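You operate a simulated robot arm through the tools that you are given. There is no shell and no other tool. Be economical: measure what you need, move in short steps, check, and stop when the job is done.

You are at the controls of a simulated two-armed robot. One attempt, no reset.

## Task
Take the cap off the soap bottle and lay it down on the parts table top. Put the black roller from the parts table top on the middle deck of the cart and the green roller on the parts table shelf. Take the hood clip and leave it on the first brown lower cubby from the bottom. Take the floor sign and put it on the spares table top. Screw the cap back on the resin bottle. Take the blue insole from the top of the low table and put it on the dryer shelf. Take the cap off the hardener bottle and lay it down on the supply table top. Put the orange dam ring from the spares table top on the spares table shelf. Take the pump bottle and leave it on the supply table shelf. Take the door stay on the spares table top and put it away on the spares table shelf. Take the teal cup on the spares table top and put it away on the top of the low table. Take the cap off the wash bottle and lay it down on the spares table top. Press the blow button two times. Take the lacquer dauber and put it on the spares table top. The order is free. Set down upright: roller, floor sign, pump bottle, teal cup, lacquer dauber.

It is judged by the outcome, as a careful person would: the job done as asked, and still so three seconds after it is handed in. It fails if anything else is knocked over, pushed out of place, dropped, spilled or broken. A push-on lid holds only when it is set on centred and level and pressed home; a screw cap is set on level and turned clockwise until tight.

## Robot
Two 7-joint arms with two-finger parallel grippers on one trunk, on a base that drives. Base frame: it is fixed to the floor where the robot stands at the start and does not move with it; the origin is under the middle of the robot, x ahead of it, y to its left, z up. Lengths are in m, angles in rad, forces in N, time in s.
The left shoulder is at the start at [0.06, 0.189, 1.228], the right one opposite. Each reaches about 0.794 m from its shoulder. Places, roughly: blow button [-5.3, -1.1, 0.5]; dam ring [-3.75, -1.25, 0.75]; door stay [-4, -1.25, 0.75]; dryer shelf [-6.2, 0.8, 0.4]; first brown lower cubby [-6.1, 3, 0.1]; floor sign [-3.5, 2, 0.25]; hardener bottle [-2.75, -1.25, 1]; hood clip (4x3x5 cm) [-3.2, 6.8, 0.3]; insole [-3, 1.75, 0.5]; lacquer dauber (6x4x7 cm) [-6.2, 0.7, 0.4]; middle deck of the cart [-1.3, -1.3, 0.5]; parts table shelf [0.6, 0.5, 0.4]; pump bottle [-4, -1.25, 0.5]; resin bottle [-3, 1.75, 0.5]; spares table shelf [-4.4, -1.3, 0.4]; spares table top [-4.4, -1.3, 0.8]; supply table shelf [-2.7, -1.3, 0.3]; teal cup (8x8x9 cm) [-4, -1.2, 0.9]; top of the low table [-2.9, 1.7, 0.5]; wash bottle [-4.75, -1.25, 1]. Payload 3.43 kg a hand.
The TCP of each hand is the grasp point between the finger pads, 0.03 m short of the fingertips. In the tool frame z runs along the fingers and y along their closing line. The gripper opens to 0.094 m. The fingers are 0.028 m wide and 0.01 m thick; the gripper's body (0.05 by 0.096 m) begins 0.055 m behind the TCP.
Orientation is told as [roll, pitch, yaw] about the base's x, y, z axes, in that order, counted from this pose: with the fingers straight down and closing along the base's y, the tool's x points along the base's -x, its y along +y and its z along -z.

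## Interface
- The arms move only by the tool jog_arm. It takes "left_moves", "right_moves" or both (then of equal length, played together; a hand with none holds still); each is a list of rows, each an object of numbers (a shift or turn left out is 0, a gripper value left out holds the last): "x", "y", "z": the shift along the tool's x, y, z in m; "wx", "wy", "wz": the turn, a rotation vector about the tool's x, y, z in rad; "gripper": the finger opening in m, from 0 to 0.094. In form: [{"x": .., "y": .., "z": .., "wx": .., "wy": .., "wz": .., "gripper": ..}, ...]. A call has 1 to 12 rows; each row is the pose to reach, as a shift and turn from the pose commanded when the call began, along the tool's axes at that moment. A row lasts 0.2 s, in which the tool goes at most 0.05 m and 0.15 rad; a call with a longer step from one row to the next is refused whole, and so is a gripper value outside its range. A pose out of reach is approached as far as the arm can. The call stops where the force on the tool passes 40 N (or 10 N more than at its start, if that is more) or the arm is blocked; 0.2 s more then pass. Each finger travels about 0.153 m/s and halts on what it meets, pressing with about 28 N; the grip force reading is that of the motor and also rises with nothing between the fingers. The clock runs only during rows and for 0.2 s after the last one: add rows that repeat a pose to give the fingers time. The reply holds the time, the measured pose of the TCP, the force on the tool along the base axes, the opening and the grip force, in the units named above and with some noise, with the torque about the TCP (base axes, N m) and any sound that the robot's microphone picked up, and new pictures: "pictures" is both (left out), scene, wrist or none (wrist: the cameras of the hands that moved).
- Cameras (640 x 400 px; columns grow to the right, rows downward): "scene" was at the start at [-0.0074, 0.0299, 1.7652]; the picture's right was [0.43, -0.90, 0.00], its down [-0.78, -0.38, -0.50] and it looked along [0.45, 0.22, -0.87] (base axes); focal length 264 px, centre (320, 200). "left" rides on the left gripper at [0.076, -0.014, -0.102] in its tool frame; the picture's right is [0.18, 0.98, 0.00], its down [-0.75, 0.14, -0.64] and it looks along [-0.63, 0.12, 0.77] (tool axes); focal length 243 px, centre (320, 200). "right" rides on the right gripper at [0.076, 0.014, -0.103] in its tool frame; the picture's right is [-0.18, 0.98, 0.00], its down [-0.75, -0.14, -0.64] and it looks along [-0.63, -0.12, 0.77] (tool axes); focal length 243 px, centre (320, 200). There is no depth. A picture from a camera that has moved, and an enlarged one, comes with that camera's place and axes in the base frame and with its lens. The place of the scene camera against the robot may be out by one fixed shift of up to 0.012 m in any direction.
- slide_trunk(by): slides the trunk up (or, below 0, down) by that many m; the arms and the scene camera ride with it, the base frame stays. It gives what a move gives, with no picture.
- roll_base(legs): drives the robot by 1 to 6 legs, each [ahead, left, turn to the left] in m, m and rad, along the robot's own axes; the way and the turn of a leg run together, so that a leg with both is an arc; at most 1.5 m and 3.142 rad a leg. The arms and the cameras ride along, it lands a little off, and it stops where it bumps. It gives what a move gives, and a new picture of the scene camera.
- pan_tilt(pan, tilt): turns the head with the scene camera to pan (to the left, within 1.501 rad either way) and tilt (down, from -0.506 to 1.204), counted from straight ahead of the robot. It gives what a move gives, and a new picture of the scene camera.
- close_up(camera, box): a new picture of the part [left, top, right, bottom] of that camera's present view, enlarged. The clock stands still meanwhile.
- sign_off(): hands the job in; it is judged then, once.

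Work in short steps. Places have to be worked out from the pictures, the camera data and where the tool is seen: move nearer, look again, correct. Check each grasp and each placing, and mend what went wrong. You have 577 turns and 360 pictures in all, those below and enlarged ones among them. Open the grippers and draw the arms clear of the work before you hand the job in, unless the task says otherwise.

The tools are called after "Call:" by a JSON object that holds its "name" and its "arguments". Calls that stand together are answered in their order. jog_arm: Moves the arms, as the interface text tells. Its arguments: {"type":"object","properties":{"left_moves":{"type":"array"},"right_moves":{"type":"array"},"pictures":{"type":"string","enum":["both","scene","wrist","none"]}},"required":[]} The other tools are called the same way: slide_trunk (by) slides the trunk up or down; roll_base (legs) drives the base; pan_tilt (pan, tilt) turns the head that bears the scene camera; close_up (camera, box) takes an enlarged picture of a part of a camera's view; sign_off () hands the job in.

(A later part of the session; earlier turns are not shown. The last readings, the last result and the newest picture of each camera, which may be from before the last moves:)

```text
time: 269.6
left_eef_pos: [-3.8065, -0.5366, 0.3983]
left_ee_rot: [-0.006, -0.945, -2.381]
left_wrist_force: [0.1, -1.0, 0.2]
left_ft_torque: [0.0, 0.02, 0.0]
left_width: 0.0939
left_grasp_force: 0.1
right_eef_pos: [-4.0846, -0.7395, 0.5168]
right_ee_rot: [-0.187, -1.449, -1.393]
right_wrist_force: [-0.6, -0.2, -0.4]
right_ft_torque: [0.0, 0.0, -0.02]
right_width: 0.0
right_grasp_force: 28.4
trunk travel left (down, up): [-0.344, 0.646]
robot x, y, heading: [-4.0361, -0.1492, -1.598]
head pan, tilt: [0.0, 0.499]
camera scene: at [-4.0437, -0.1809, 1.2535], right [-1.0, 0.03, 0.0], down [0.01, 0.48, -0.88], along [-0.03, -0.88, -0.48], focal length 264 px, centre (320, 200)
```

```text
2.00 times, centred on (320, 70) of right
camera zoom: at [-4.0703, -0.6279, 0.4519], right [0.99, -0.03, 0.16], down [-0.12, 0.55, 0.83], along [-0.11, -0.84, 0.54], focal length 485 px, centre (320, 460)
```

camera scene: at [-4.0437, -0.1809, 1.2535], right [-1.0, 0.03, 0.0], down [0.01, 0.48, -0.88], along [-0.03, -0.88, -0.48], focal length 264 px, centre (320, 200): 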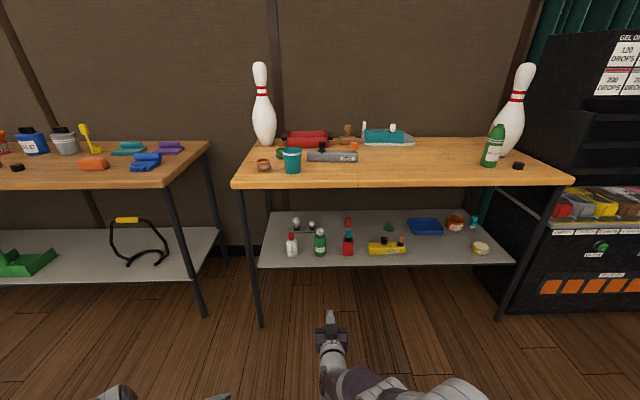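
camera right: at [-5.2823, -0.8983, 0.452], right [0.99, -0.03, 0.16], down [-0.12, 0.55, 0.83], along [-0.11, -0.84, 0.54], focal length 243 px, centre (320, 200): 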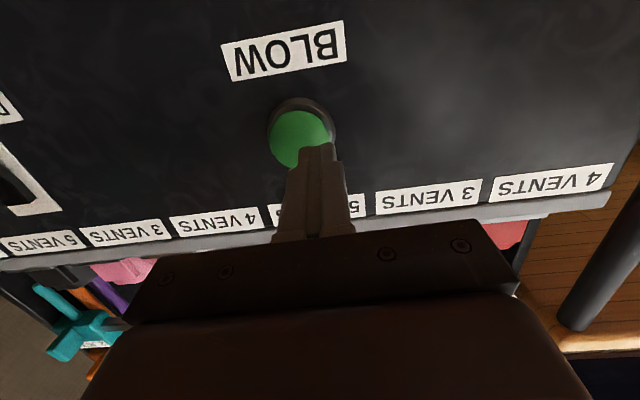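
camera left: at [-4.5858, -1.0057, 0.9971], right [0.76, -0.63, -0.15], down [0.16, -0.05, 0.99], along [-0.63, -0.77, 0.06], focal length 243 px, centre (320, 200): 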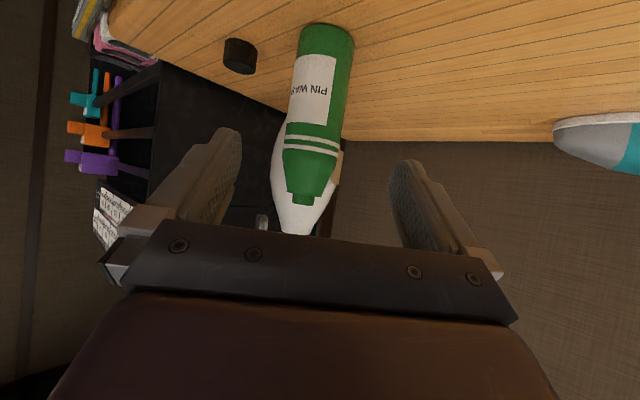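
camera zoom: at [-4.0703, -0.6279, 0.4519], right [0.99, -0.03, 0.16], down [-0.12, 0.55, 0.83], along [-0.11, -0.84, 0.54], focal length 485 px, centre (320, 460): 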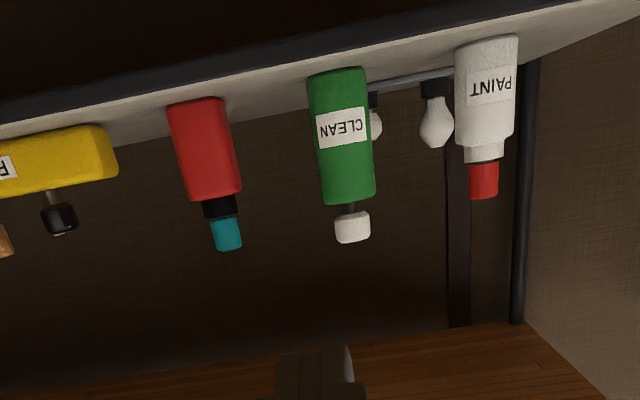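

The green CLEAN bottle has a thin stem with a pump head, so it is the pump bottle, at about (-4.08, -1.2). I tilt the hand to about 54°, open it and drive closer.

Call:
{"name": "jog_arm", "arguments": {"right_moves": [{"wy": 0.13, "gripper": 0.03}, {"wy": 0.26, "gripper": 0.06}, {"wy": 0.39, "gripper": 0.094}, {"wy": 0.5}], "pictures": "none"}}

Call:
{"name": "roll_base", "arguments": {"legs": [[0.22, 0, 0]]}}

Call:
{"name": "close_up", "arguments": {"camera": "right", "box": [0, 0, 640, 400]}}

```text
time: 270.6
left_eef_pos: [-3.8063, -0.5369, 0.3981]
left_ee_rot: [-0.005, -0.944, -2.383]
left_wrist_force: [0.0, -0.2, -0.2]
left_ft_torque: [0.01, -0.03, -0.01]
left_width: 0.0939
left_grasp_force: 0.0
right_eef_pos: [-4.0849, -0.7375, 0.5161]
right_ee_rot: [-0.039, -0.949, -1.549]
right_wrist_force: [-0.2, -0.5, 0.3]
right_ft_torque: [0.02, 0.02, -0.02]
right_width: 0.0942
right_grasp_force: 0.1
trunk travel left (down, up): [-0.344, 0.646]
robot x, y, heading: [-4.0363, -0.1493, -1.599]
head pan, tilt: [0.0, 0.499]
```

```text
time: 272.3
left_eef_pos: [-3.813, -0.7592, 0.398]
left_ee_rot: [-0.007, -0.946, -2.384]
left_wrist_force: [-0.1, -0.3, -0.2]
left_ft_torque: [-0.01, 0.02, -0.01]
left_width: 0.0942
left_grasp_force: 0.1
right_eef_pos: [-4.092, -0.9609, 0.5165]
right_ee_rot: [-0.04, -0.95, -1.551]
right_wrist_force: [-0.3, 0.3, 0.4]
right_ft_torque: [0.0, -0.03, -0.02]
right_width: 0.0939
right_grasp_force: 0.1
trunk travel left (down, up): [-0.344, 0.646]
robot x, y, heading: [-4.0426, -0.3712, -1.597]
head pan, tilt: [0.0, 0.499]
camera scene: at [-4.0504, -0.4027, 1.2535], right [-1.0, 0.03, 0.0], down [0.01, 0.48, -0.88], along [-0.03, -0.88, -0.48], focal length 264 px, centre (320, 200)
```

scene: 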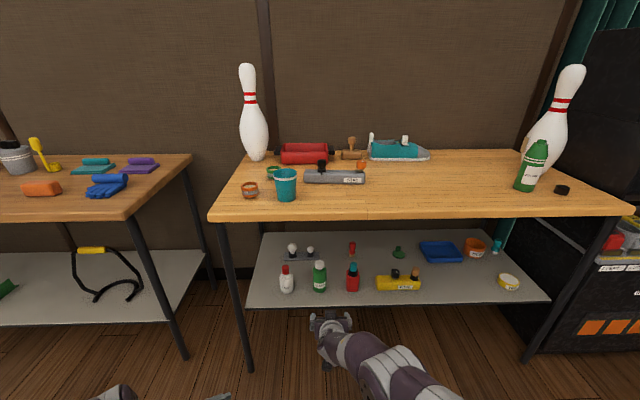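

```text
1.00 times, centred on (320, 200) of right
camera zoom: at [-4.0766, -0.8324, 0.5125], right [0.98, -0.12, 0.13], down [-0.12, 0.09, 0.99], along [-0.13, -0.99, 0.07], focal length 243 px, centre (320, 200)
```

zoom: 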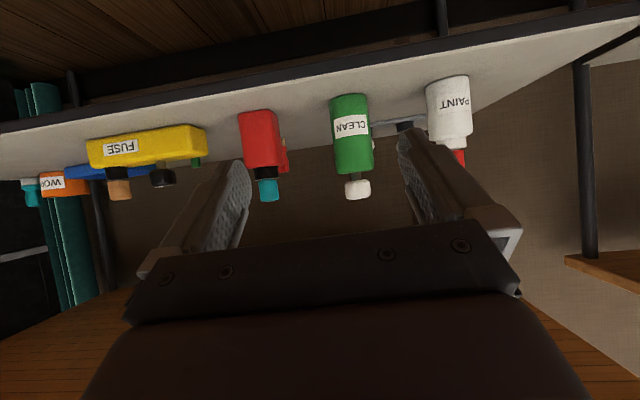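

The pump bottle centre is at about (-4.068, -1.213, 0.45). I shift laterally, drive 0.12 closer, then reach in.

Call:
{"name": "jog_arm", "arguments": {"right_moves": [{"y": 0.014}, {"y": 0.026}], "pictures": "none"}}

Call:
{"name": "roll_base", "arguments": {"legs": [[0.12, 0, 0]]}}

Call:
{"name": "close_up", "arguments": {"camera": "right", "box": [100, 0, 540, 275]}}

```text
time: 272.9
left_eef_pos: [-3.8132, -0.7582, 0.3981]
left_ee_rot: [-0.009, -0.943, -2.385]
left_wrist_force: [-0.6, -0.6, 0.0]
left_ft_torque: [0.0, -0.02, 0.01]
left_width: 0.0939
left_grasp_force: 0.1
right_eef_pos: [-4.0672, -0.9609, 0.5169]
right_ee_rot: [-0.04, -0.951, -1.552]
right_wrist_force: [-0.9, -0.1, 0.2]
right_ft_torque: [-0.02, -0.01, 0.01]
right_width: 0.0941
right_grasp_force: 0.1
trunk travel left (down, up): [-0.344, 0.646]
robot x, y, heading: [-4.0438, -0.3734, -1.599]
head pan, tilt: [0.0, 0.499]
```

```text
time: 274.1
left_eef_pos: [-3.8157, -0.8789, 0.3968]
left_ee_rot: [-0.006, -0.945, -2.385]
left_wrist_force: [-1.2, -0.3, 0.0]
left_ft_torque: [-0.02, 0.0, 0.02]
left_width: 0.0941
left_grasp_force: 0.0
right_eef_pos: [-4.0705, -1.0815, 0.5146]
right_ee_rot: [-0.042, -0.948, -1.551]
right_wrist_force: [-0.5, 0.6, -0.5]
right_ft_torque: [0.0, 0.0, -0.01]
right_width: 0.0939
right_grasp_force: 0.1
trunk travel left (down, up): [-0.344, 0.646]
robot x, y, heading: [-4.048, -0.4915, -1.606]
head pan, tilt: [0.0, 0.499]
camera scene: at [-4.0542, -0.5239, 1.2535], right [-1.0, 0.03, 0.0], down [0.01, 0.48, -0.88], along [-0.03, -0.88, -0.48], focal length 264 px, centre (320, 200)
```

scene: 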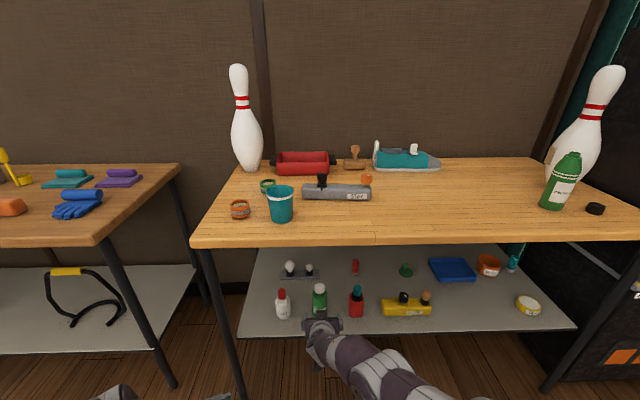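

```text
1.45 times, centred on (320, 138) of right
camera zoom: at [-4.054, -0.9538, 0.5115], right [0.98, -0.12, 0.13], down [-0.12, 0.09, 0.99], along [-0.13, -0.99, 0.07], focal length 353 px, centre (320, 291)
```

zoom: 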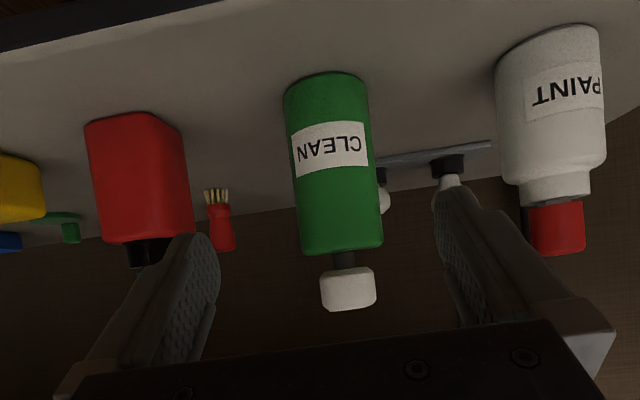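

Good alignment. I reach in and grip the body.

Call:
{"name": "jog_arm", "arguments": {"right_moves": [{"z": 0.035, "x": -0.004, "y": 0.002}, {"z": 0.07, "x": -0.008, "y": 0.004}, {"z": 0.1, "x": -0.012, "y": 0.004}, {"z": 0.1316, "x": -0.016, "y": 0.004}, {"z": 0.1316, "x": -0.016, "y": 0.004}, {"z": 0.1316, "x": -0.016, "y": 0.004, "gripper": 0.07}, {"z": 0.1316, "x": -0.016, "y": 0.004, "gripper": 0.04}, {"z": 0.1316, "x": -0.016, "y": 0.004, "gripper": 0.03}], "pictures": "wrist"}}

```text
time: 275.9
left_eef_pos: [-3.8167, -0.88, 0.3987]
left_ee_rot: [-0.007, -0.945, -2.384]
left_wrist_force: [0.1, -0.3, 0.0]
left_ft_torque: [0.01, -0.01, -0.02]
left_width: 0.0939
left_grasp_force: 0.0
right_eef_pos: [-4.0691, -1.1978, 0.4511]
right_ee_rot: [-0.039, -0.95, -1.552]
right_wrist_force: [-0.3, -0.5, -0.3]
right_ft_torque: [-0.01, 0.01, 0.03]
right_width: 0.0596
right_grasp_force: 27.5
trunk travel left (down, up): [-0.344, 0.646]
robot x, y, heading: [-4.0446, -0.4946, -1.603]
head pan, tilt: [0.0, 0.499]
camera right: at [-4.053, -1.0697, 0.4475], right [0.98, -0.12, 0.13], down [-0.12, 0.09, 0.99], along [-0.13, -0.99, 0.07], focal length 243 px, centre (320, 200)
```

right: 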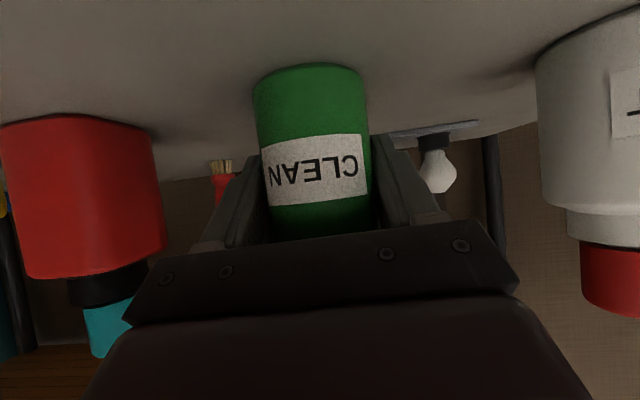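

Held. I lift by trunk 0.06, back out and head to the supply table shelf.

Call:
{"name": "slide_trunk", "arguments": {"by": 0.06}}

Call:
{"name": "roll_base", "arguments": {"legs": [[-0.4, 0, 0], [0, 1.3, 0]]}}

Call:
{"name": "pan_tilt", "arguments": {"pan": 0, "tilt": 0.7}}

```text
time: 276.9
left_eef_pos: [-3.8154, -0.8791, 0.458]
left_ee_rot: [-0.008, -0.944, -2.383]
left_wrist_force: [0.6, 0.6, -0.3]
left_ft_torque: [-0.01, -0.03, 0.0]
left_width: 0.0942
left_grasp_force: 0.0
right_eef_pos: [-4.0688, -1.1974, 0.5103]
right_ee_rot: [-0.039, -0.95, -1.551]
right_wrist_force: [0.9, 0.2, -2.0]
right_ft_torque: [-0.03, -0.01, -0.02]
right_width: 0.0595
right_grasp_force: 28.1
trunk travel left (down, up): [-0.404, 0.586]
robot x, y, heading: [-4.0449, -0.4956, -1.603]
head pan, tilt: [0.0, 0.499]
```

```text
time: 285.6
left_eef_pos: [-2.5007, -0.5079, 0.457]
left_ee_rot: [-0.006, -0.944, -2.374]
left_wrist_force: [-0.4, 0.1, 1.2]
left_ft_torque: [-0.02, -0.03, -0.01]
left_width: 0.094
left_grasp_force: 0.1
right_eef_pos: [-2.7515, -0.8295, 0.511]
right_ee_rot: [-0.041, -0.949, -1.542]
right_wrist_force: [-0.4, -0.6, -1.1]
right_ft_torque: [0.02, 0.01, 0.0]
right_width: 0.0598
right_grasp_force: 28.3
trunk travel left (down, up): [-0.404, 0.586]
robot x, y, heading: [-2.7333, -0.1245, -1.593]
head pan, tilt: [0.0, 0.499]
camera scene: at [-2.7424, -0.1542, 1.3136], right [-1.0, 0.02, 0.0], down [0.01, 0.48, -0.88], along [-0.02, -0.88, -0.48], focal length 264 px, centre (320, 200)
```

scene: 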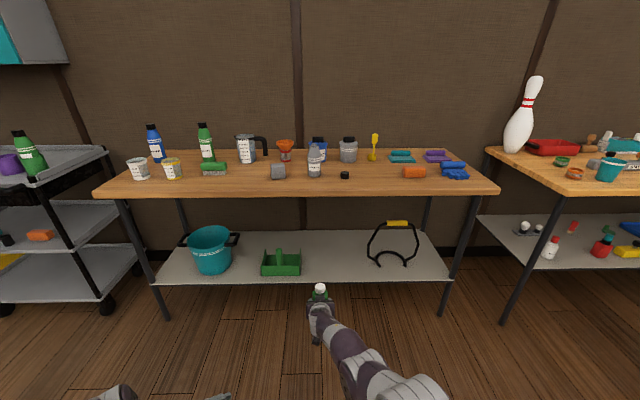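

```text
time: 286.3
left_eef_pos: [-2.5012, -0.5089, 0.4579]
left_ee_rot: [-0.008, -0.944, -2.373]
left_wrist_force: [0.0, 0.3, 0.5]
left_ft_torque: [0.04, 0.02, 0.04]
left_width: 0.0936
left_grasp_force: 0.0
right_eef_pos: [-2.751, -0.8274, 0.5109]
right_ee_rot: [-0.041, -0.949, -1.541]
right_wrist_force: [-0.4, 0.6, -1.6]
right_ft_torque: [0.02, 0.01, 0.0]
right_width: 0.0595
right_grasp_force: 27.7
trunk travel left (down, up): [-0.404, 0.586]
robot x, y, heading: [-2.7357, -0.1234, -1.59]
head pan, tilt: [0.0, 0.7]
camera scene: at [-2.7424, -0.1482, 1.2959], right [-1.0, 0.02, 0.0], down [0.01, 0.64, -0.77], along [-0.02, -0.77, -0.64], focal length 264 px, centre (320, 200)
```

scene: 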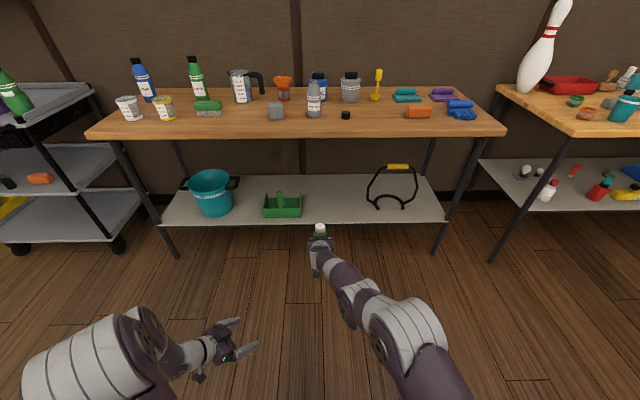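

There's free shelf space around x≈-2.8, with the shelf at z≈0.33. I lower 0.05 and drive in.

Call:
{"name": "slide_trunk", "arguments": {"by": -0.05}}

Call:
{"name": "roll_base", "arguments": {"legs": [[0.39, -0.04, 0]]}}

Call:
{"name": "close_up", "arguments": {"camera": "right", "box": [0, 0, 640, 400]}}

```text
time: 287.2
left_eef_pos: [-2.5022, -0.5082, 0.4086]
left_ee_rot: [-0.006, -0.942, -2.374]
left_wrist_force: [-0.1, 0.0, 0.9]
left_ft_torque: [-0.04, -0.04, 0.02]
left_width: 0.0942
left_grasp_force: 0.2
right_eef_pos: [-2.7498, -0.8275, 0.4608]
right_ee_rot: [-0.038, -0.951, -1.541]
right_wrist_force: [0.2, 0.3, -0.5]
right_ft_torque: [-0.02, 0.0, -0.02]
right_width: 0.0596
right_grasp_force: 27.8
trunk travel left (down, up): [-0.354, 0.636]
robot x, y, heading: [-2.7343, -0.1213, -1.591]
head pan, tilt: [0.0, 0.7]
```

```text
time: 289.7
left_eef_pos: [-2.5479, -0.8956, 0.4083]
left_ee_rot: [-0.008, -0.943, -2.375]
left_wrist_force: [-1.4, 0.2, 0.9]
left_ft_torque: [0.02, 0.05, 0.0]
left_width: 0.094
left_grasp_force: 0.0
right_eef_pos: [-2.7974, -1.2153, 0.4602]
right_ee_rot: [-0.039, -0.949, -1.541]
right_wrist_force: [-0.2, -0.8, -2.6]
right_ft_torque: [0.02, -0.03, -0.03]
right_width: 0.0593
right_grasp_force: 27.3
trunk travel left (down, up): [-0.354, 0.636]
robot x, y, heading: [-2.7822, -0.5096, -1.59]
head pan, tilt: [0.0, 0.7]
camera scene: at [-2.7902, -0.5369, 1.2458], right [-1.0, 0.02, 0.0], down [0.01, 0.64, -0.76], along [-0.02, -0.76, -0.64], focal length 264 px, centre (320, 200)
```

scene: 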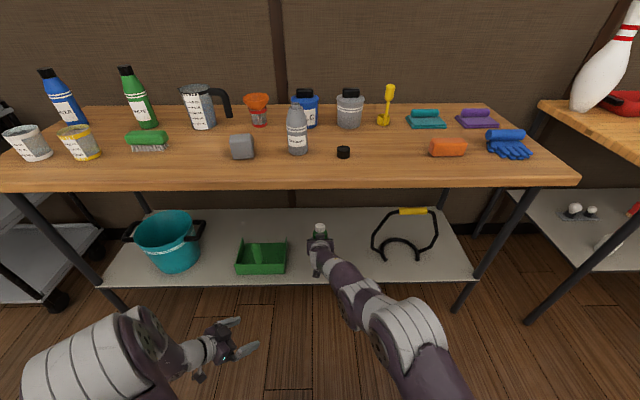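

```text
1.00 times, centred on (320, 200) of right
camera zoom: at [-2.7835, -1.0889, 0.4573], right [0.99, -0.11, 0.13], down [-0.12, 0.08, 0.99], along [-0.12, -0.99, 0.07], focal length 243 px, centre (320, 200)
```

zoom: 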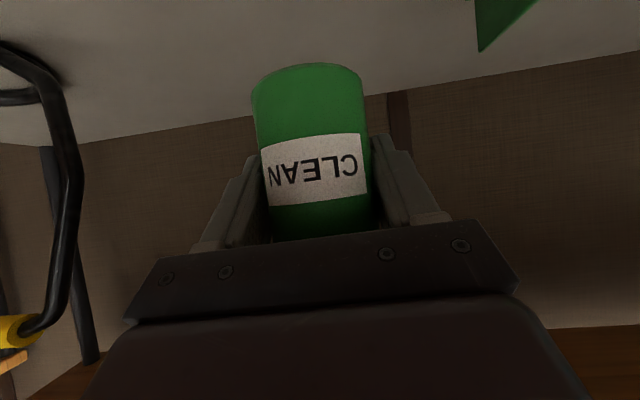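

Call:
{"name": "slide_trunk", "arguments": {"by": -0.05}}

Call:
{"name": "jog_arm", "arguments": {"right_moves": [{"x": 0.004, "z": 0.003}, {"x": 0.008, "z": 0.006}, {"x": 0.012, "z": 0.009}, {"x": 0.016, "z": 0.0115}, {"x": 0.02, "z": 0.0145}, {"x": 0.024, "z": 0.0175}, {"x": 0.028, "z": 0.02}], "pictures": "wrist"}}

```text
time: 290.6
left_eef_pos: [-2.5488, -0.8963, 0.3575]
left_ee_rot: [-0.005, -0.942, -2.373]
left_wrist_force: [-0.1, 0.4, 0.7]
left_ft_torque: [-0.02, -0.01, 0.03]
left_width: 0.0942
left_grasp_force: 0.0
right_eef_pos: [-2.7985, -1.2169, 0.411]
right_ee_rot: [-0.037, -0.951, -1.54]
right_wrist_force: [-0.8, 0.0, -2.3]
right_ft_torque: [-0.03, 0.02, 0.0]
right_width: 0.0595
right_grasp_force: 27.9
trunk travel left (down, up): [-0.304, 0.686]
robot x, y, heading: [-2.7855, -0.5119, -1.594]
head pan, tilt: [0.0, 0.7]
```

```text
time: 292.2
left_eef_pos: [-2.5488, -0.8957, 0.358]
left_ee_rot: [-0.007, -0.943, -2.375]
left_wrist_force: [0.5, 0.2, -0.1]
left_ft_torque: [-0.02, 0.04, -0.01]
left_width: 0.0939
left_grasp_force: 0.0
right_eef_pos: [-2.7985, -1.2164, 0.3757]
right_ee_rot: [-0.038, -0.949, -1.541]
right_wrist_force: [0.1, -0.6, -2.3]
right_ft_torque: [0.01, 0.01, 0.02]
right_width: 0.0594
right_grasp_force: 28.2
trunk travel left (down, up): [-0.304, 0.686]
robot x, y, heading: [-2.7836, -0.5149, -1.597]
head pan, tilt: [0.0, 0.7]
camera right: at [-2.7845, -1.089, 0.3732], right [0.99, -0.11, 0.13], down [-0.12, 0.08, 0.99], along [-0.12, -0.99, 0.07], focal length 243 px, centre (320, 200)
```

right: 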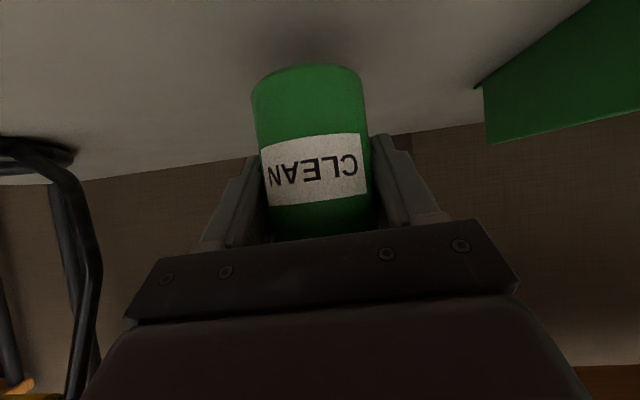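

Shadow nearly touching. I continue down in small steps.

Call:
{"name": "jog_arm", "arguments": {"right_moves": [{"x": 0.0032, "z": 0.0023}, {"x": 0.0064, "z": 0.0046}, {"x": 0.0096, "z": 0.007}, {"x": 0.0128, "z": 0.0093}, {"x": 0.016, "z": 0.0116}, {"x": 0.019, "z": 0.014}], "pictures": "wrist"}}

```text
time: 293.6
left_eef_pos: [-2.5492, -0.8965, 0.3581]
left_ee_rot: [-0.006, -0.943, -2.375]
left_wrist_force: [1.0, 0.0, -0.1]
left_ft_torque: [0.01, 0.02, -0.02]
left_width: 0.0941
left_grasp_force: 0.1
right_eef_pos: [-2.8, -1.2167, 0.3539]
right_ee_rot: [-0.037, -0.948, -1.541]
right_wrist_force: [0.2, -0.1, -1.9]
right_ft_torque: [0.01, 0.01, -0.02]
right_width: 0.0595
right_grasp_force: 28.0
trunk travel left (down, up): [-0.304, 0.686]
robot x, y, heading: [-2.7824, -0.5102, -1.587]
head pan, tilt: [0.0, 0.7]
camera right: at [-2.7849, -1.0892, 0.3493], right [0.99, -0.11, 0.13], down [-0.12, 0.08, 0.99], along [-0.12, -0.99, 0.07], focal length 243 px, centre (320, 200)
```

right: 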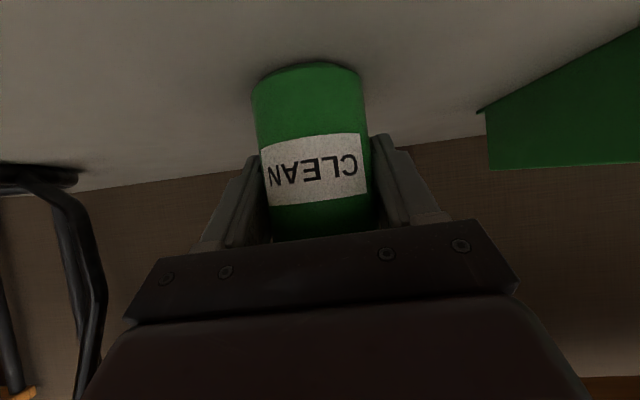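

Call:
{"name": "jog_arm", "arguments": {"right_moves": [{"x": 0.0032, "z": 0.0023}, {"x": 0.0064, "z": 0.0046}, {"x": 0.0096, "z": 0.007}, {"x": 0.0128, "z": 0.0093}, {"x": 0.016, "z": 0.0116}, {"x": 0.019, "z": 0.014}], "pictures": "wrist"}}

```text
time: 295.0
left_eef_pos: [-2.5492, -0.8961, 0.3574]
left_ee_rot: [-0.006, -0.944, -2.374]
left_wrist_force: [0.7, -0.5, -0.1]
left_ft_torque: [-0.04, 0.0, 0.05]
left_width: 0.0941
left_grasp_force: 0.1
right_eef_pos: [-2.7986, -1.222, 0.3401]
right_ee_rot: [-0.033, -0.967, -1.546]
right_wrist_force: [0.7, -5.5, 11.4]
right_ft_torque: [-0.09, -0.07, 0.01]
right_width: 0.0594
right_grasp_force: 27.6
trunk travel left (down, up): [-0.304, 0.686]
robot x, y, heading: [-2.7811, -0.5144, -1.593]
head pan, tilt: [0.0, 0.7]
stopped in row 6 (right hand): the force on the tool passed its limit (the readings are from after the stop); the commanded pose is now the measured one
camera right: at [-2.7835, -1.0938, 0.3336], right [0.99, -0.11, 0.13], down [-0.12, 0.1, 0.99], along [-0.12, -0.99, 0.09], focal length 243 px, centre (320, 200)
```

right: 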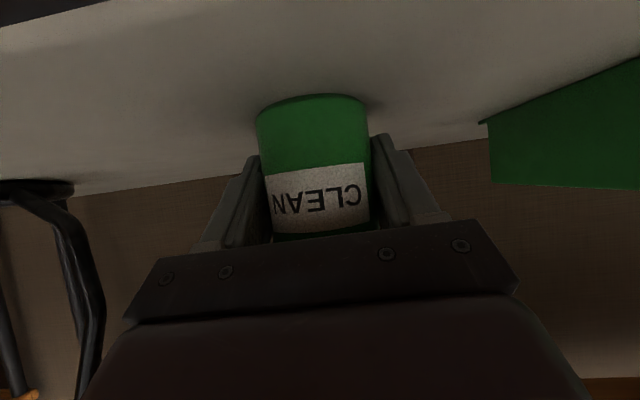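

The bottle is seated on the shelf and slid slightly in the grip. I open and back out.

Call:
{"name": "jog_arm", "arguments": {"right_moves": [{"gripper": 0.07}, {"gripper": 0.08}, {"gripper": 0.08}, {"z": -0.03, "x": 0.02}, {"z": -0.06, "x": 0.04}, {"z": -0.09, "x": 0.05}, {"z": -0.12, "x": 0.06}], "pictures": "wrist"}}

```text
time: 296.6
left_eef_pos: [-2.5502, -0.8955, 0.3586]
left_ee_rot: [-0.005, -0.945, -2.374]
left_wrist_force: [-0.4, 0.3, 0.1]
left_ft_torque: [0.02, -0.01, 0.01]
left_width: 0.094
left_grasp_force: 0.0
right_eef_pos: [-2.7988, -1.0857, 0.3535]
right_ee_rot: [-0.034, -0.958, -1.543]
right_wrist_force: [-0.1, 0.1, -0.4]
right_ft_torque: [0.0, 0.02, 0.0]
right_width: 0.08
right_grasp_force: 0.1
trunk travel left (down, up): [-0.304, 0.686]
robot x, y, heading: [-2.7823, -0.5105, -1.59]
head pan, tilt: [0.0, 0.7]
camera right: at [-2.7837, -0.9577, 0.3496], right [0.99, -0.11, 0.13], down [-0.12, 0.09, 0.99], along [-0.12, -0.99, 0.08], focal length 243 px, centre (320, 200)
```

right: 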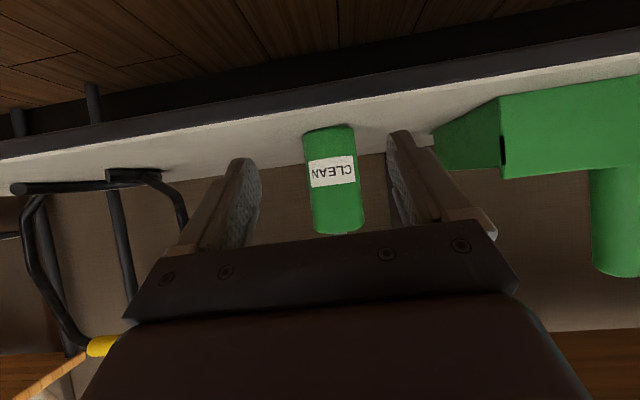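

The pump bottle stands upright on the supply shelf. Next comes the dam ring: I back out, raise the trunk and move in front of it.

Call:
{"name": "roll_base", "arguments": {"legs": [[-0.35, 0, 0], [0, -1.05, 0]]}}

Call:
{"name": "slide_trunk", "arguments": {"by": 0.4}}

Call:
{"name": "slide_trunk", "arguments": {"by": 0.15}}

Call:
{"name": "close_up", "arguments": {"camera": "right", "box": [0, 0, 640, 400]}}

```text
time: 303.9
left_eef_pos: [-3.5954, -0.521, 0.3585]
left_ee_rot: [-0.007, -0.943, -2.382]
left_wrist_force: [-0.5, 0.3, 0.0]
left_ft_torque: [0.02, 0.02, 0.01]
left_width: 0.0941
left_grasp_force: 0.1
right_eef_pos: [-3.8454, -0.7096, 0.3552]
right_ee_rot: [-0.036, -0.958, -1.55]
right_wrist_force: [0.6, 0.7, 0.2]
right_ft_torque: [0.0, -0.05, 0.01]
right_width: 0.08
right_grasp_force: 0.0
trunk travel left (down, up): [-0.304, 0.686]
robot x, y, heading: [-3.8294, -0.1368, -1.595]
head pan, tilt: [0.0, 0.7]
camera scene: at [-3.8341, -0.1595, 1.1959], right [-1.0, 0.03, 0.0], down [0.02, 0.64, -0.76], along [-0.02, -0.76, -0.64], focal length 264 px, centre (320, 200)
```

scene: 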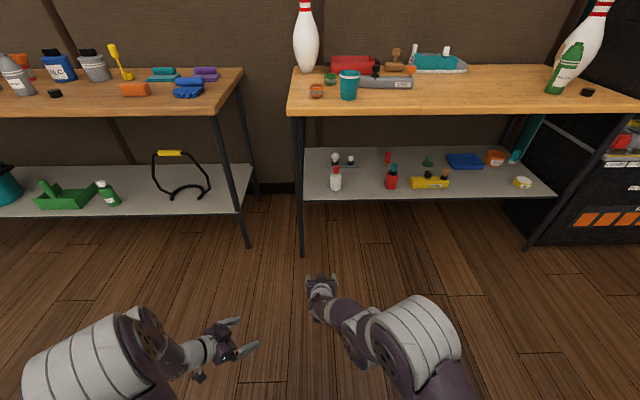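

```text
time: 307.7
left_eef_pos: [-3.5955, -0.5216, 0.7575]
left_ee_rot: [-0.007, -0.943, -2.382]
left_wrist_force: [0.1, 0.0, 0.2]
left_ft_torque: [-0.02, 0.0, 0.04]
left_width: 0.0941
left_grasp_force: 0.1
right_eef_pos: [-3.8464, -0.7086, 0.7547]
right_ee_rot: [-0.038, -0.96, -1.55]
right_wrist_force: [0.0, -0.3, 1.0]
right_ft_torque: [0.01, -0.01, 0.01]
right_width: 0.0802
right_grasp_force: 0.0
trunk travel left (down, up): [-0.704, 0.286]
robot x, y, heading: [-3.8277, -0.1368, -1.601]
head pan, tilt: [0.0, 0.7]
```

```text
time: 309.5
left_eef_pos: [-3.5962, -0.521, 0.9081]
left_ee_rot: [-0.007, -0.945, -2.382]
left_wrist_force: [0.1, -0.7, 0.0]
left_ft_torque: [-0.05, -0.03, 0.01]
left_width: 0.0942
left_grasp_force: 0.1
right_eef_pos: [-3.8461, -0.7092, 0.9044]
right_ee_rot: [-0.036, -0.956, -1.55]
right_wrist_force: [-0.4, 0.5, -0.2]
right_ft_torque: [-0.02, -0.02, 0.01]
right_width: 0.0801
right_grasp_force: 0.1
trunk travel left (down, up): [-0.854, 0.136]
robot x, y, heading: [-3.8278, -0.1328, -1.602]
head pan, tilt: [0.0, 0.7]
```

```text
1.00 times, centred on (320, 200) of right
camera zoom: at [-3.8302, -0.5815, 0.8994], right [0.98, -0.11, 0.13], down [-0.12, 0.09, 0.99], along [-0.13, -0.99, 0.08], focal length 243 px, centre (320, 200)
```

zoom: 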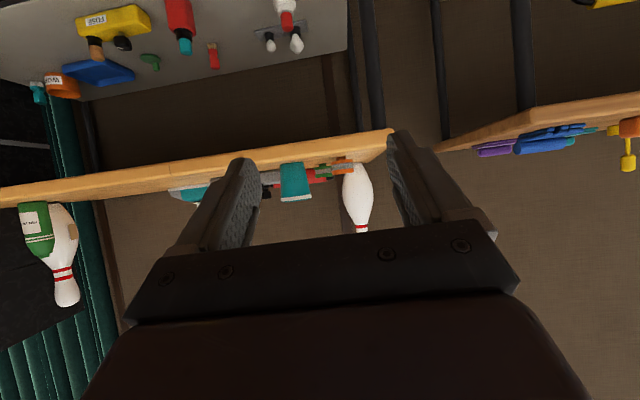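

The dam ring is near (-3.845, -1.20, 0.86), with the cup 6 cm to its right. I drive 0.38 forward with the open hand above table height, then re-view.

Call:
{"name": "roll_base", "arguments": {"legs": [[0.37, 0, 0]]}}

Call:
{"name": "close_up", "arguments": {"camera": "right", "box": [100, 0, 540, 275]}}

```text
time: 311.8
left_eef_pos: [-3.6064, -0.8919, 0.9072]
left_ee_rot: [-0.006, -0.943, -2.382]
left_wrist_force: [0.3, -0.6, 0.5]
left_ft_torque: [-0.01, 0.0, -0.01]
left_width: 0.0943
left_grasp_force: 0.1
right_eef_pos: [-3.8565, -1.0795, 0.9036]
right_ee_rot: [-0.037, -0.958, -1.553]
right_wrist_force: [0.1, 0.0, -0.2]
right_ft_torque: [-0.03, -0.02, 0.02]
right_width: 0.0802
right_grasp_force: 0.1
trunk travel left (down, up): [-0.854, 0.136]
robot x, y, heading: [-3.8345, -0.5029, -1.599]
head pan, tilt: [0.0, 0.7]
camera scene: at [-3.8446, -0.5302, 1.7459], right [-1.0, 0.03, 0.0], down [0.02, 0.64, -0.77], along [-0.02, -0.76, -0.64], focal length 264 px, centre (320, 200)
```

scene: 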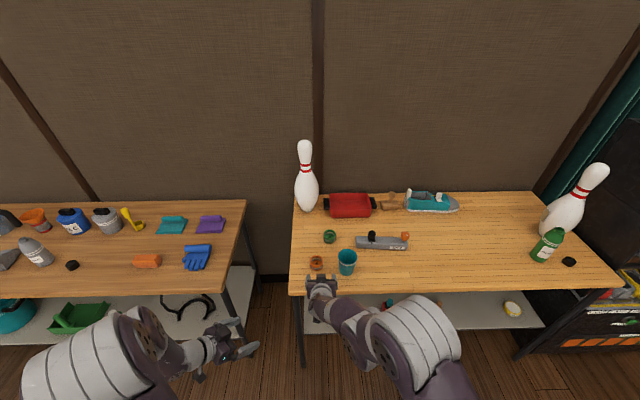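

```text
1.45 times, centred on (320, 138) of right
camera zoom: at [-3.8413, -0.9522, 0.8996], right [0.98, -0.12, 0.13], down [-0.12, 0.09, 0.99], along [-0.13, -0.99, 0.08], focal length 353 px, centre (320, 291)
```

zoom: 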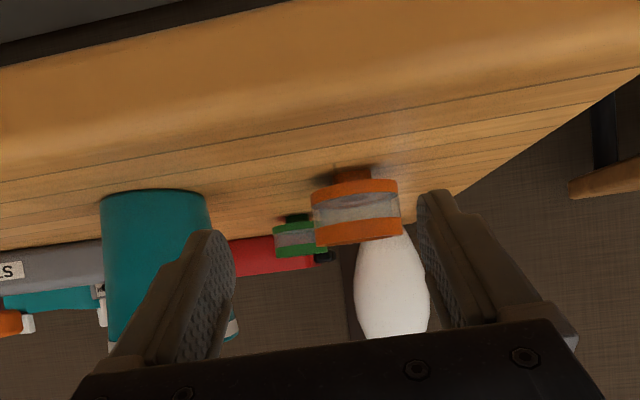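

The ring is centred near (-3.841, -1.198, 0.868). I reach in and grip it.

Call:
{"name": "jog_arm", "arguments": {"right_moves": [{"y": 0.016}, {"y": 0.016, "z": 0.035, "x": -0.016}, {"y": 0.016, "z": 0.07, "x": -0.032}, {"y": 0.016, "z": 0.107, "x": -0.048}, {"y": 0.016, "z": 0.107, "x": -0.048}, {"y": 0.016, "z": 0.107, "x": -0.048, "gripper": 0.05}, {"y": 0.016, "z": 0.107, "x": -0.048, "gripper": 0.03}, {"y": 0.016, "z": 0.107, "x": -0.048, "gripper": 0.03}], "pictures": "wrist"}}

```text
time: 313.6
left_eef_pos: [-3.6051, -0.8921, 0.9088]
left_ee_rot: [-0.007, -0.945, -2.38]
left_wrist_force: [-0.3, -0.4, 0.2]
left_ft_torque: [-0.01, -0.02, -0.02]
left_width: 0.0938
left_grasp_force: 0.0
right_eef_pos: [-3.8429, -1.1964, 0.882]
right_ee_rot: [-0.037, -0.956, -1.551]
right_wrist_force: [0.8, 0.0, 0.5]
right_ft_torque: [0.0, -0.01, 0.04]
right_width: 0.0602
right_grasp_force: 28.8
trunk travel left (down, up): [-0.854, 0.136]
robot x, y, heading: [-3.8372, -0.5077, -1.6]
head pan, tilt: [0.0, 0.7]
camera right: at [-3.8265, -1.0685, 0.8776], right [0.98, -0.12, 0.13], down [-0.12, 0.09, 0.99], along [-0.13, -0.99, 0.08], focal length 243 px, centre (320, 200)
```

right: 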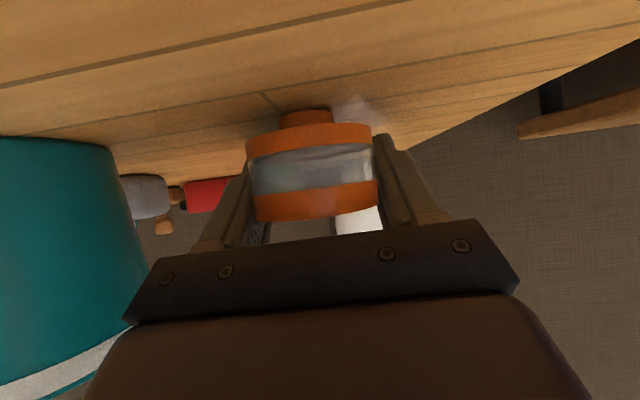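

Gripped at 0.060. I lift, back out, lower the trunk and move to the shelf spot freed by the pump bottle.

Call:
{"name": "slide_trunk", "arguments": {"by": 0.1}}

Call:
{"name": "roll_base", "arguments": {"legs": [[-0.37, 0, 0], [0, -0.225, 0]]}}

Call:
{"name": "slide_trunk", "arguments": {"by": -0.4}}

Call:
{"name": "slide_trunk", "arguments": {"by": -0.08}}

Call:
{"name": "close_up", "arguments": {"camera": "right", "box": [0, 0, 640, 400]}}

```text
time: 315.0
left_eef_pos: [-3.6058, -0.8929, 1.0078]
left_ee_rot: [-0.005, -0.942, -2.38]
left_wrist_force: [0.2, -0.2, 0.0]
left_ft_torque: [0.0, 0.0, -0.01]
left_width: 0.0937
left_grasp_force: 0.0
right_eef_pos: [-3.8418, -1.1964, 0.9827]
right_ee_rot: [-0.036, -0.956, -1.55]
right_wrist_force: [-0.3, -0.1, 0.4]
right_ft_torque: [0.03, 0.02, 0.01]
right_width: 0.0602
right_grasp_force: 28.5
trunk travel left (down, up): [-0.954, 0.036]
robot x, y, heading: [-3.8344, -0.5062, -1.594]
head pan, tilt: [0.0, 0.7]
```

```text
time: 318.6
left_eef_pos: [-3.8193, -0.5156, 1.0067]
left_ee_rot: [-0.008, -0.946, -2.383]
left_wrist_force: [0.5, -0.4, 0.0]
left_ft_torque: [0.0, -0.05, -0.02]
left_width: 0.094
left_grasp_force: 0.1
right_eef_pos: [-4.0566, -0.8189, 0.9818]
right_ee_rot: [-0.039, -0.957, -1.551]
right_wrist_force: [0.2, -0.1, -0.9]
right_ft_torque: [0.0, 0.01, 0.0]
right_width: 0.0599
right_grasp_force: 28.3
trunk travel left (down, up): [-0.954, 0.036]
robot x, y, heading: [-4.0469, -0.132, -1.6]
head pan, tilt: [0.0, 0.7]
camera scene: at [-4.0557, -0.1536, 1.8458], right [-1.0, 0.03, 0.0], down [0.02, 0.64, -0.76], along [-0.02, -0.76, -0.64], focal length 264 px, centre (320, 200)
```

scene: 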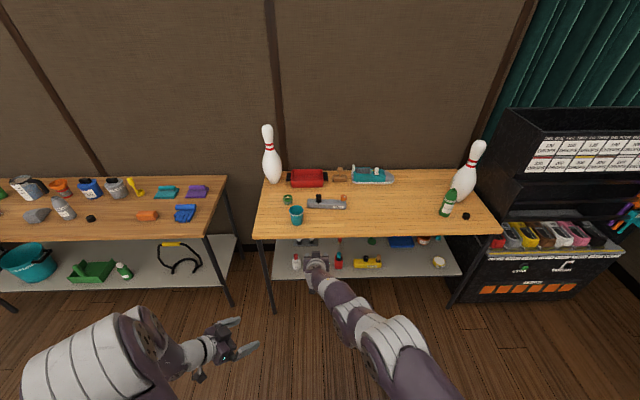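

```text
time: 322.5
left_eef_pos: [-3.8205, -0.5161, 0.6078]
left_ee_rot: [-0.008, -0.944, -2.383]
left_wrist_force: [-0.7, 0.7, -0.7]
left_ft_torque: [-0.01, 0.0, -0.01]
left_width: 0.094
left_grasp_force: 0.1
right_eef_pos: [-4.0571, -0.8187, 0.5821]
right_ee_rot: [-0.036, -0.958, -1.553]
right_wrist_force: [-0.2, 0.4, -0.9]
right_ft_torque: [0.02, 0.04, 0.0]
right_width: 0.0601
right_grasp_force: 28.4
trunk travel left (down, up): [-0.554, 0.436]
robot x, y, heading: [-4.0477, -0.1305, -1.604]
head pan, tilt: [0.0, 0.7]
```

```text
time: 323.6
left_eef_pos: [-3.8203, -0.5167, 0.5279]
left_ee_rot: [-0.006, -0.944, -2.385]
left_wrist_force: [-0.7, -0.1, 0.5]
left_ft_torque: [-0.01, 0.0, -0.01]
left_width: 0.0942
left_grasp_force: 0.1
right_eef_pos: [-4.0561, -0.8194, 0.5036]
right_ee_rot: [-0.037, -0.958, -1.553]
right_wrist_force: [0.1, -0.2, -0.2]
right_ft_torque: [-0.01, 0.0, -0.03]
right_width: 0.0601
right_grasp_force: 27.9
trunk travel left (down, up): [-0.474, 0.516]
robot x, y, heading: [-4.0478, -0.1287, -1.599]
head pan, tilt: [0.0, 0.7]
```

```text
1.00 times, centred on (320, 200) of right
camera zoom: at [-4.0408, -0.6916, 0.4979], right [0.98, -0.12, 0.13], down [-0.12, 0.09, 0.99], along [-0.13, -0.99, 0.08], focal length 243 px, centre (320, 200)
```

zoom: 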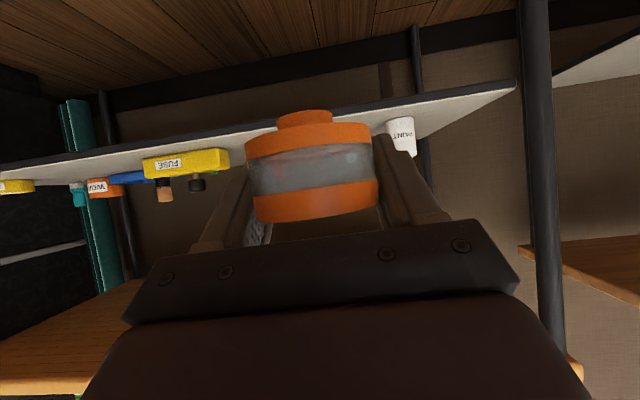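

Call:
{"name": "roll_base", "arguments": {"legs": [[0.37, 0, 0]]}}

Call:
{"name": "slide_trunk", "arguments": {"by": -0.04}}

Call:
{"name": "close_up", "arguments": {"camera": "right", "box": [0, 0, 640, 400]}}

```text
time: 326.0
left_eef_pos: [-3.8332, -0.8846, 0.5273]
left_ee_rot: [-0.007, -0.944, -2.385]
left_wrist_force: [0.1, -0.1, -1.4]
left_ft_torque: [0.03, 0.02, -0.02]
left_width: 0.0941
left_grasp_force: 0.0
right_eef_pos: [-4.0709, -1.1887, 0.502]
right_ee_rot: [-0.036, -0.958, -1.556]
right_wrist_force: [0.3, -0.4, -0.2]
right_ft_torque: [-0.02, 0.02, 0.01]
right_width: 0.0602
right_grasp_force: 28.2
trunk travel left (down, up): [-0.474, 0.516]
robot x, y, heading: [-4.0624, -0.4959, -1.6]
head pan, tilt: [0.0, 0.7]
camera scene: at [-4.0697, -0.5229, 1.3658], right [-1.0, 0.03, 0.0], down [0.02, 0.64, -0.76], along [-0.03, -0.76, -0.64], focal length 264 px, centre (320, 200)
```

scene: 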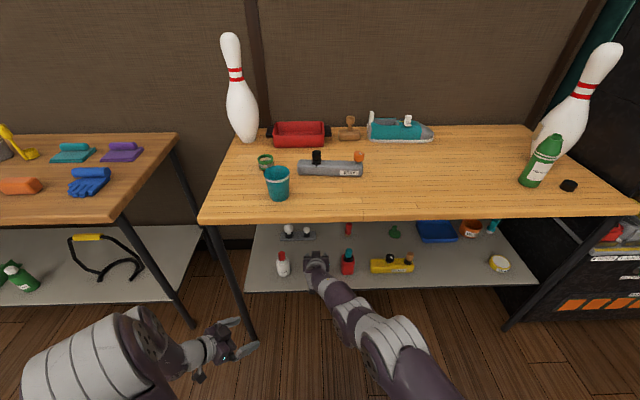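

```text
time: 326.8
left_eef_pos: [-3.8327, -0.885, 0.4884]
left_ee_rot: [-0.006, -0.945, -2.388]
left_wrist_force: [-0.3, -0.2, -0.2]
left_ft_torque: [-0.03, -0.02, 0.0]
left_width: 0.0938
left_grasp_force: 0.0
right_eef_pos: [-4.0702, -1.1871, 0.4633]
right_ee_rot: [-0.038, -0.956, -1.558]
right_wrist_force: [0.2, -0.5, -0.3]
right_ft_torque: [0.03, 0.0, -0.02]
right_width: 0.0601
right_grasp_force: 27.9
trunk travel left (down, up): [-0.434, 0.556]
robot x, y, heading: [-4.0626, -0.4974, -1.607]
head pan, tilt: [0.0, 0.7]
```

```text
1.00 times, centred on (320, 200) of right
camera zoom: at [-4.0544, -1.0599, 0.4578], right [0.98, -0.12, 0.13], down [-0.12, 0.09, 0.99], along [-0.13, -0.99, 0.08], focal length 243 px, centre (320, 200)
```

zoom: 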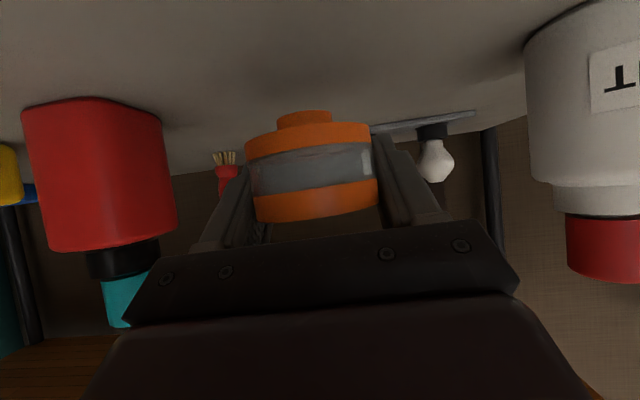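

Well between its neighbours. I probe down to contact.

Call:
{"name": "jog_arm", "arguments": {"right_moves": [{"x": 0.004, "z": 0.003}, {"x": 0.008, "z": 0.006}, {"x": 0.012, "z": 0.009}, {"x": 0.016, "z": 0.0115}, {"x": 0.019, "z": 0.0135}, {"x": 0.022, "z": 0.0157}, {"x": 0.025, "z": 0.018}, {"x": 0.028, "z": 0.02}], "pictures": "wrist"}}

```text
time: 328.4
left_eef_pos: [-3.8337, -0.8855, 0.4878]
left_ee_rot: [-0.006, -0.944, -2.388]
left_wrist_force: [-0.3, 0.2, -0.7]
left_ft_torque: [-0.04, 0.0, -0.01]
left_width: 0.0939
left_grasp_force: 0.1
right_eef_pos: [-4.0697, -1.1829, 0.4311]
right_ee_rot: [-0.062, -0.916, -1.53]
right_wrist_force: [-0.1, -1.2, 1.6]
right_ft_torque: [-0.04, -0.05, -0.06]
right_width: 0.0598
right_grasp_force: 27.7
trunk travel left (down, up): [-0.434, 0.556]
robot x, y, heading: [-4.062, -0.4941, -1.604]
head pan, tilt: [0.0, 0.7]
stopped in row 7 (right hand): the arm was blocked; the commanded pose is now the measured one
camera right: at [-4.0536, -1.0549, 0.431], right [0.99, -0.12, 0.11], down [-0.1, 0.05, 0.99], along [-0.13, -0.99, 0.04], focal length 243 px, centre (320, 200)
```

right: 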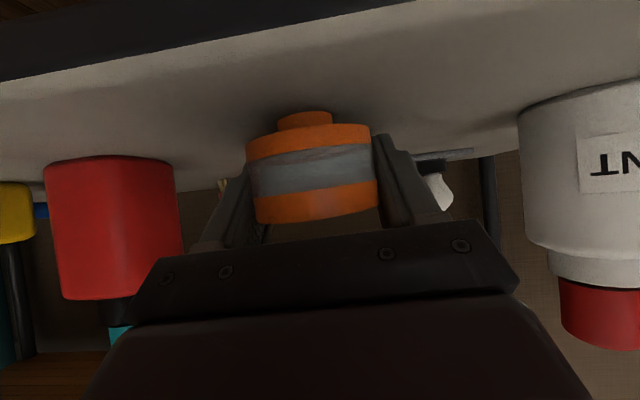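

It stopped with low force, likely at an arm limit. I nudge down with the trunk and watch the force.

Call:
{"name": "slide_trunk", "arguments": {"by": -0.004}}

Call:
{"name": "close_up", "arguments": {"camera": "right", "box": [200, 60, 440, 240]}}

```text
time: 328.9
left_eef_pos: [-3.8336, -0.884, 0.4844]
left_ee_rot: [-0.004, -0.947, -2.39]
left_wrist_force: [0.1, -0.6, -0.2]
left_ft_torque: [-0.03, 0.03, 0.03]
left_width: 0.0936
left_grasp_force: 0.1
right_eef_pos: [-4.0683, -1.1833, 0.4297]
right_ee_rot: [-0.063, -0.923, -1.531]
right_wrist_force: [-2.2, 5.5, 14.7]
right_ft_torque: [-0.03, -0.45, 0.12]
right_width: 0.06
right_grasp_force: 28.1
trunk travel left (down, up): [-0.43, 0.56]
robot x, y, heading: [-4.0588, -0.4973, -1.6]
head pan, tilt: [0.0, 0.7]
```

```text
2.22 times, centred on (320, 150) of right
camera zoom: at [-4.0534, -1.0552, 0.43], right [0.99, -0.12, 0.11], down [-0.1, 0.06, 0.99], along [-0.13, -0.99, 0.04], focal length 539 px, centre (320, 311)
```

zoom: 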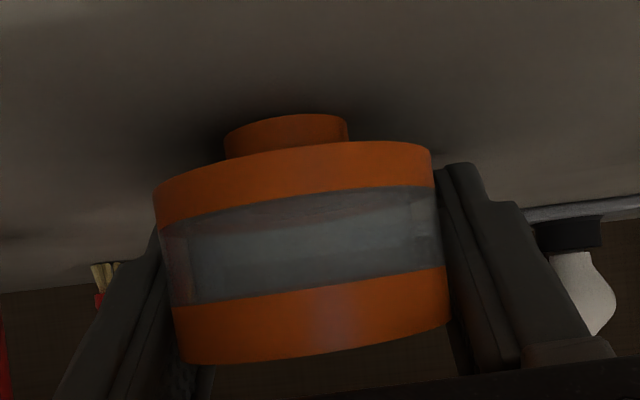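

Contact. I open slowly and retreat.

Call:
{"name": "jog_arm", "arguments": {"right_moves": [{"gripper": 0.066}, {"gripper": 0.072}, {"gripper": 0.08}, {"gripper": 0.08}, {"z": -0.03, "x": 0.02}, {"z": -0.06, "x": 0.04}, {"z": -0.09, "x": 0.05}], "pictures": "none"}}

Call:
{"name": "roll_base", "arguments": {"legs": [[-0.33, 0, 0]]}}

Call:
{"name": "close_up", "arguments": {"camera": "right", "box": [200, 20, 440, 200]}}

```text
time: 330.5
left_eef_pos: [-3.8329, -0.8851, 0.4839]
left_ee_rot: [-0.005, -0.945, -2.386]
left_wrist_force: [-1.1, 0.5, 0.7]
left_ft_torque: [-0.03, 0.01, -0.01]
left_width: 0.0942
left_grasp_force: 0.1
right_eef_pos: [-4.0674, -1.0782, 0.4389]
right_ee_rot: [-0.065, -0.913, -1.526]
right_wrist_force: [0.0, 0.6, -1.3]
right_ft_torque: [-0.03, 0.01, 0.0]
right_width: 0.0799
right_grasp_force: 0.0
trunk travel left (down, up): [-0.43, 0.56]
robot x, y, heading: [-4.0624, -0.497, -1.609]
head pan, tilt: [0.0, 0.7]
```

```text
time: 332.7
left_eef_pos: [-3.822, -0.5568, 0.4847]
left_ee_rot: [-0.004, -0.945, -2.389]
left_wrist_force: [-1.1, -0.2, 0.2]
left_ft_torque: [-0.01, 0.01, 0.0]
left_width: 0.0938
left_grasp_force: 0.0
right_eef_pos: [-4.0577, -0.7497, 0.4416]
right_ee_rot: [-0.064, -0.915, -1.531]
right_wrist_force: [0.4, 0.8, -1.1]
right_ft_torque: [0.02, 0.02, 0.03]
right_width: 0.0798
right_grasp_force: 0.0
trunk travel left (down, up): [-0.43, 0.56]
robot x, y, heading: [-4.0509, -0.1682, -1.609]
head pan, tilt: [0.0, 0.7]
camera scene: at [-4.0581, -0.192, 1.3219], right [-1.0, 0.04, 0.0], down [0.02, 0.64, -0.77], along [-0.03, -0.76, -0.64], focal length 264 px, centre (320, 200)
```

scene: 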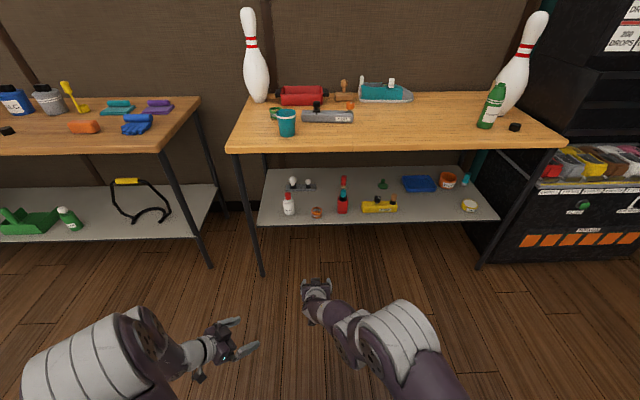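

```text
2.22 times, centred on (320, 110) of right
camera zoom: at [-4.0419, -0.6221, 0.4409], right [0.99, -0.12, 0.11], down [-0.1, 0.05, 0.99], along [-0.13, -0.99, 0.04], focal length 539 px, centre (320, 400)
```

zoom: 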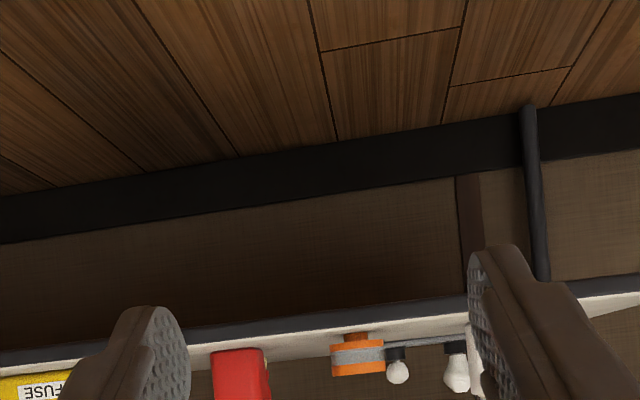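

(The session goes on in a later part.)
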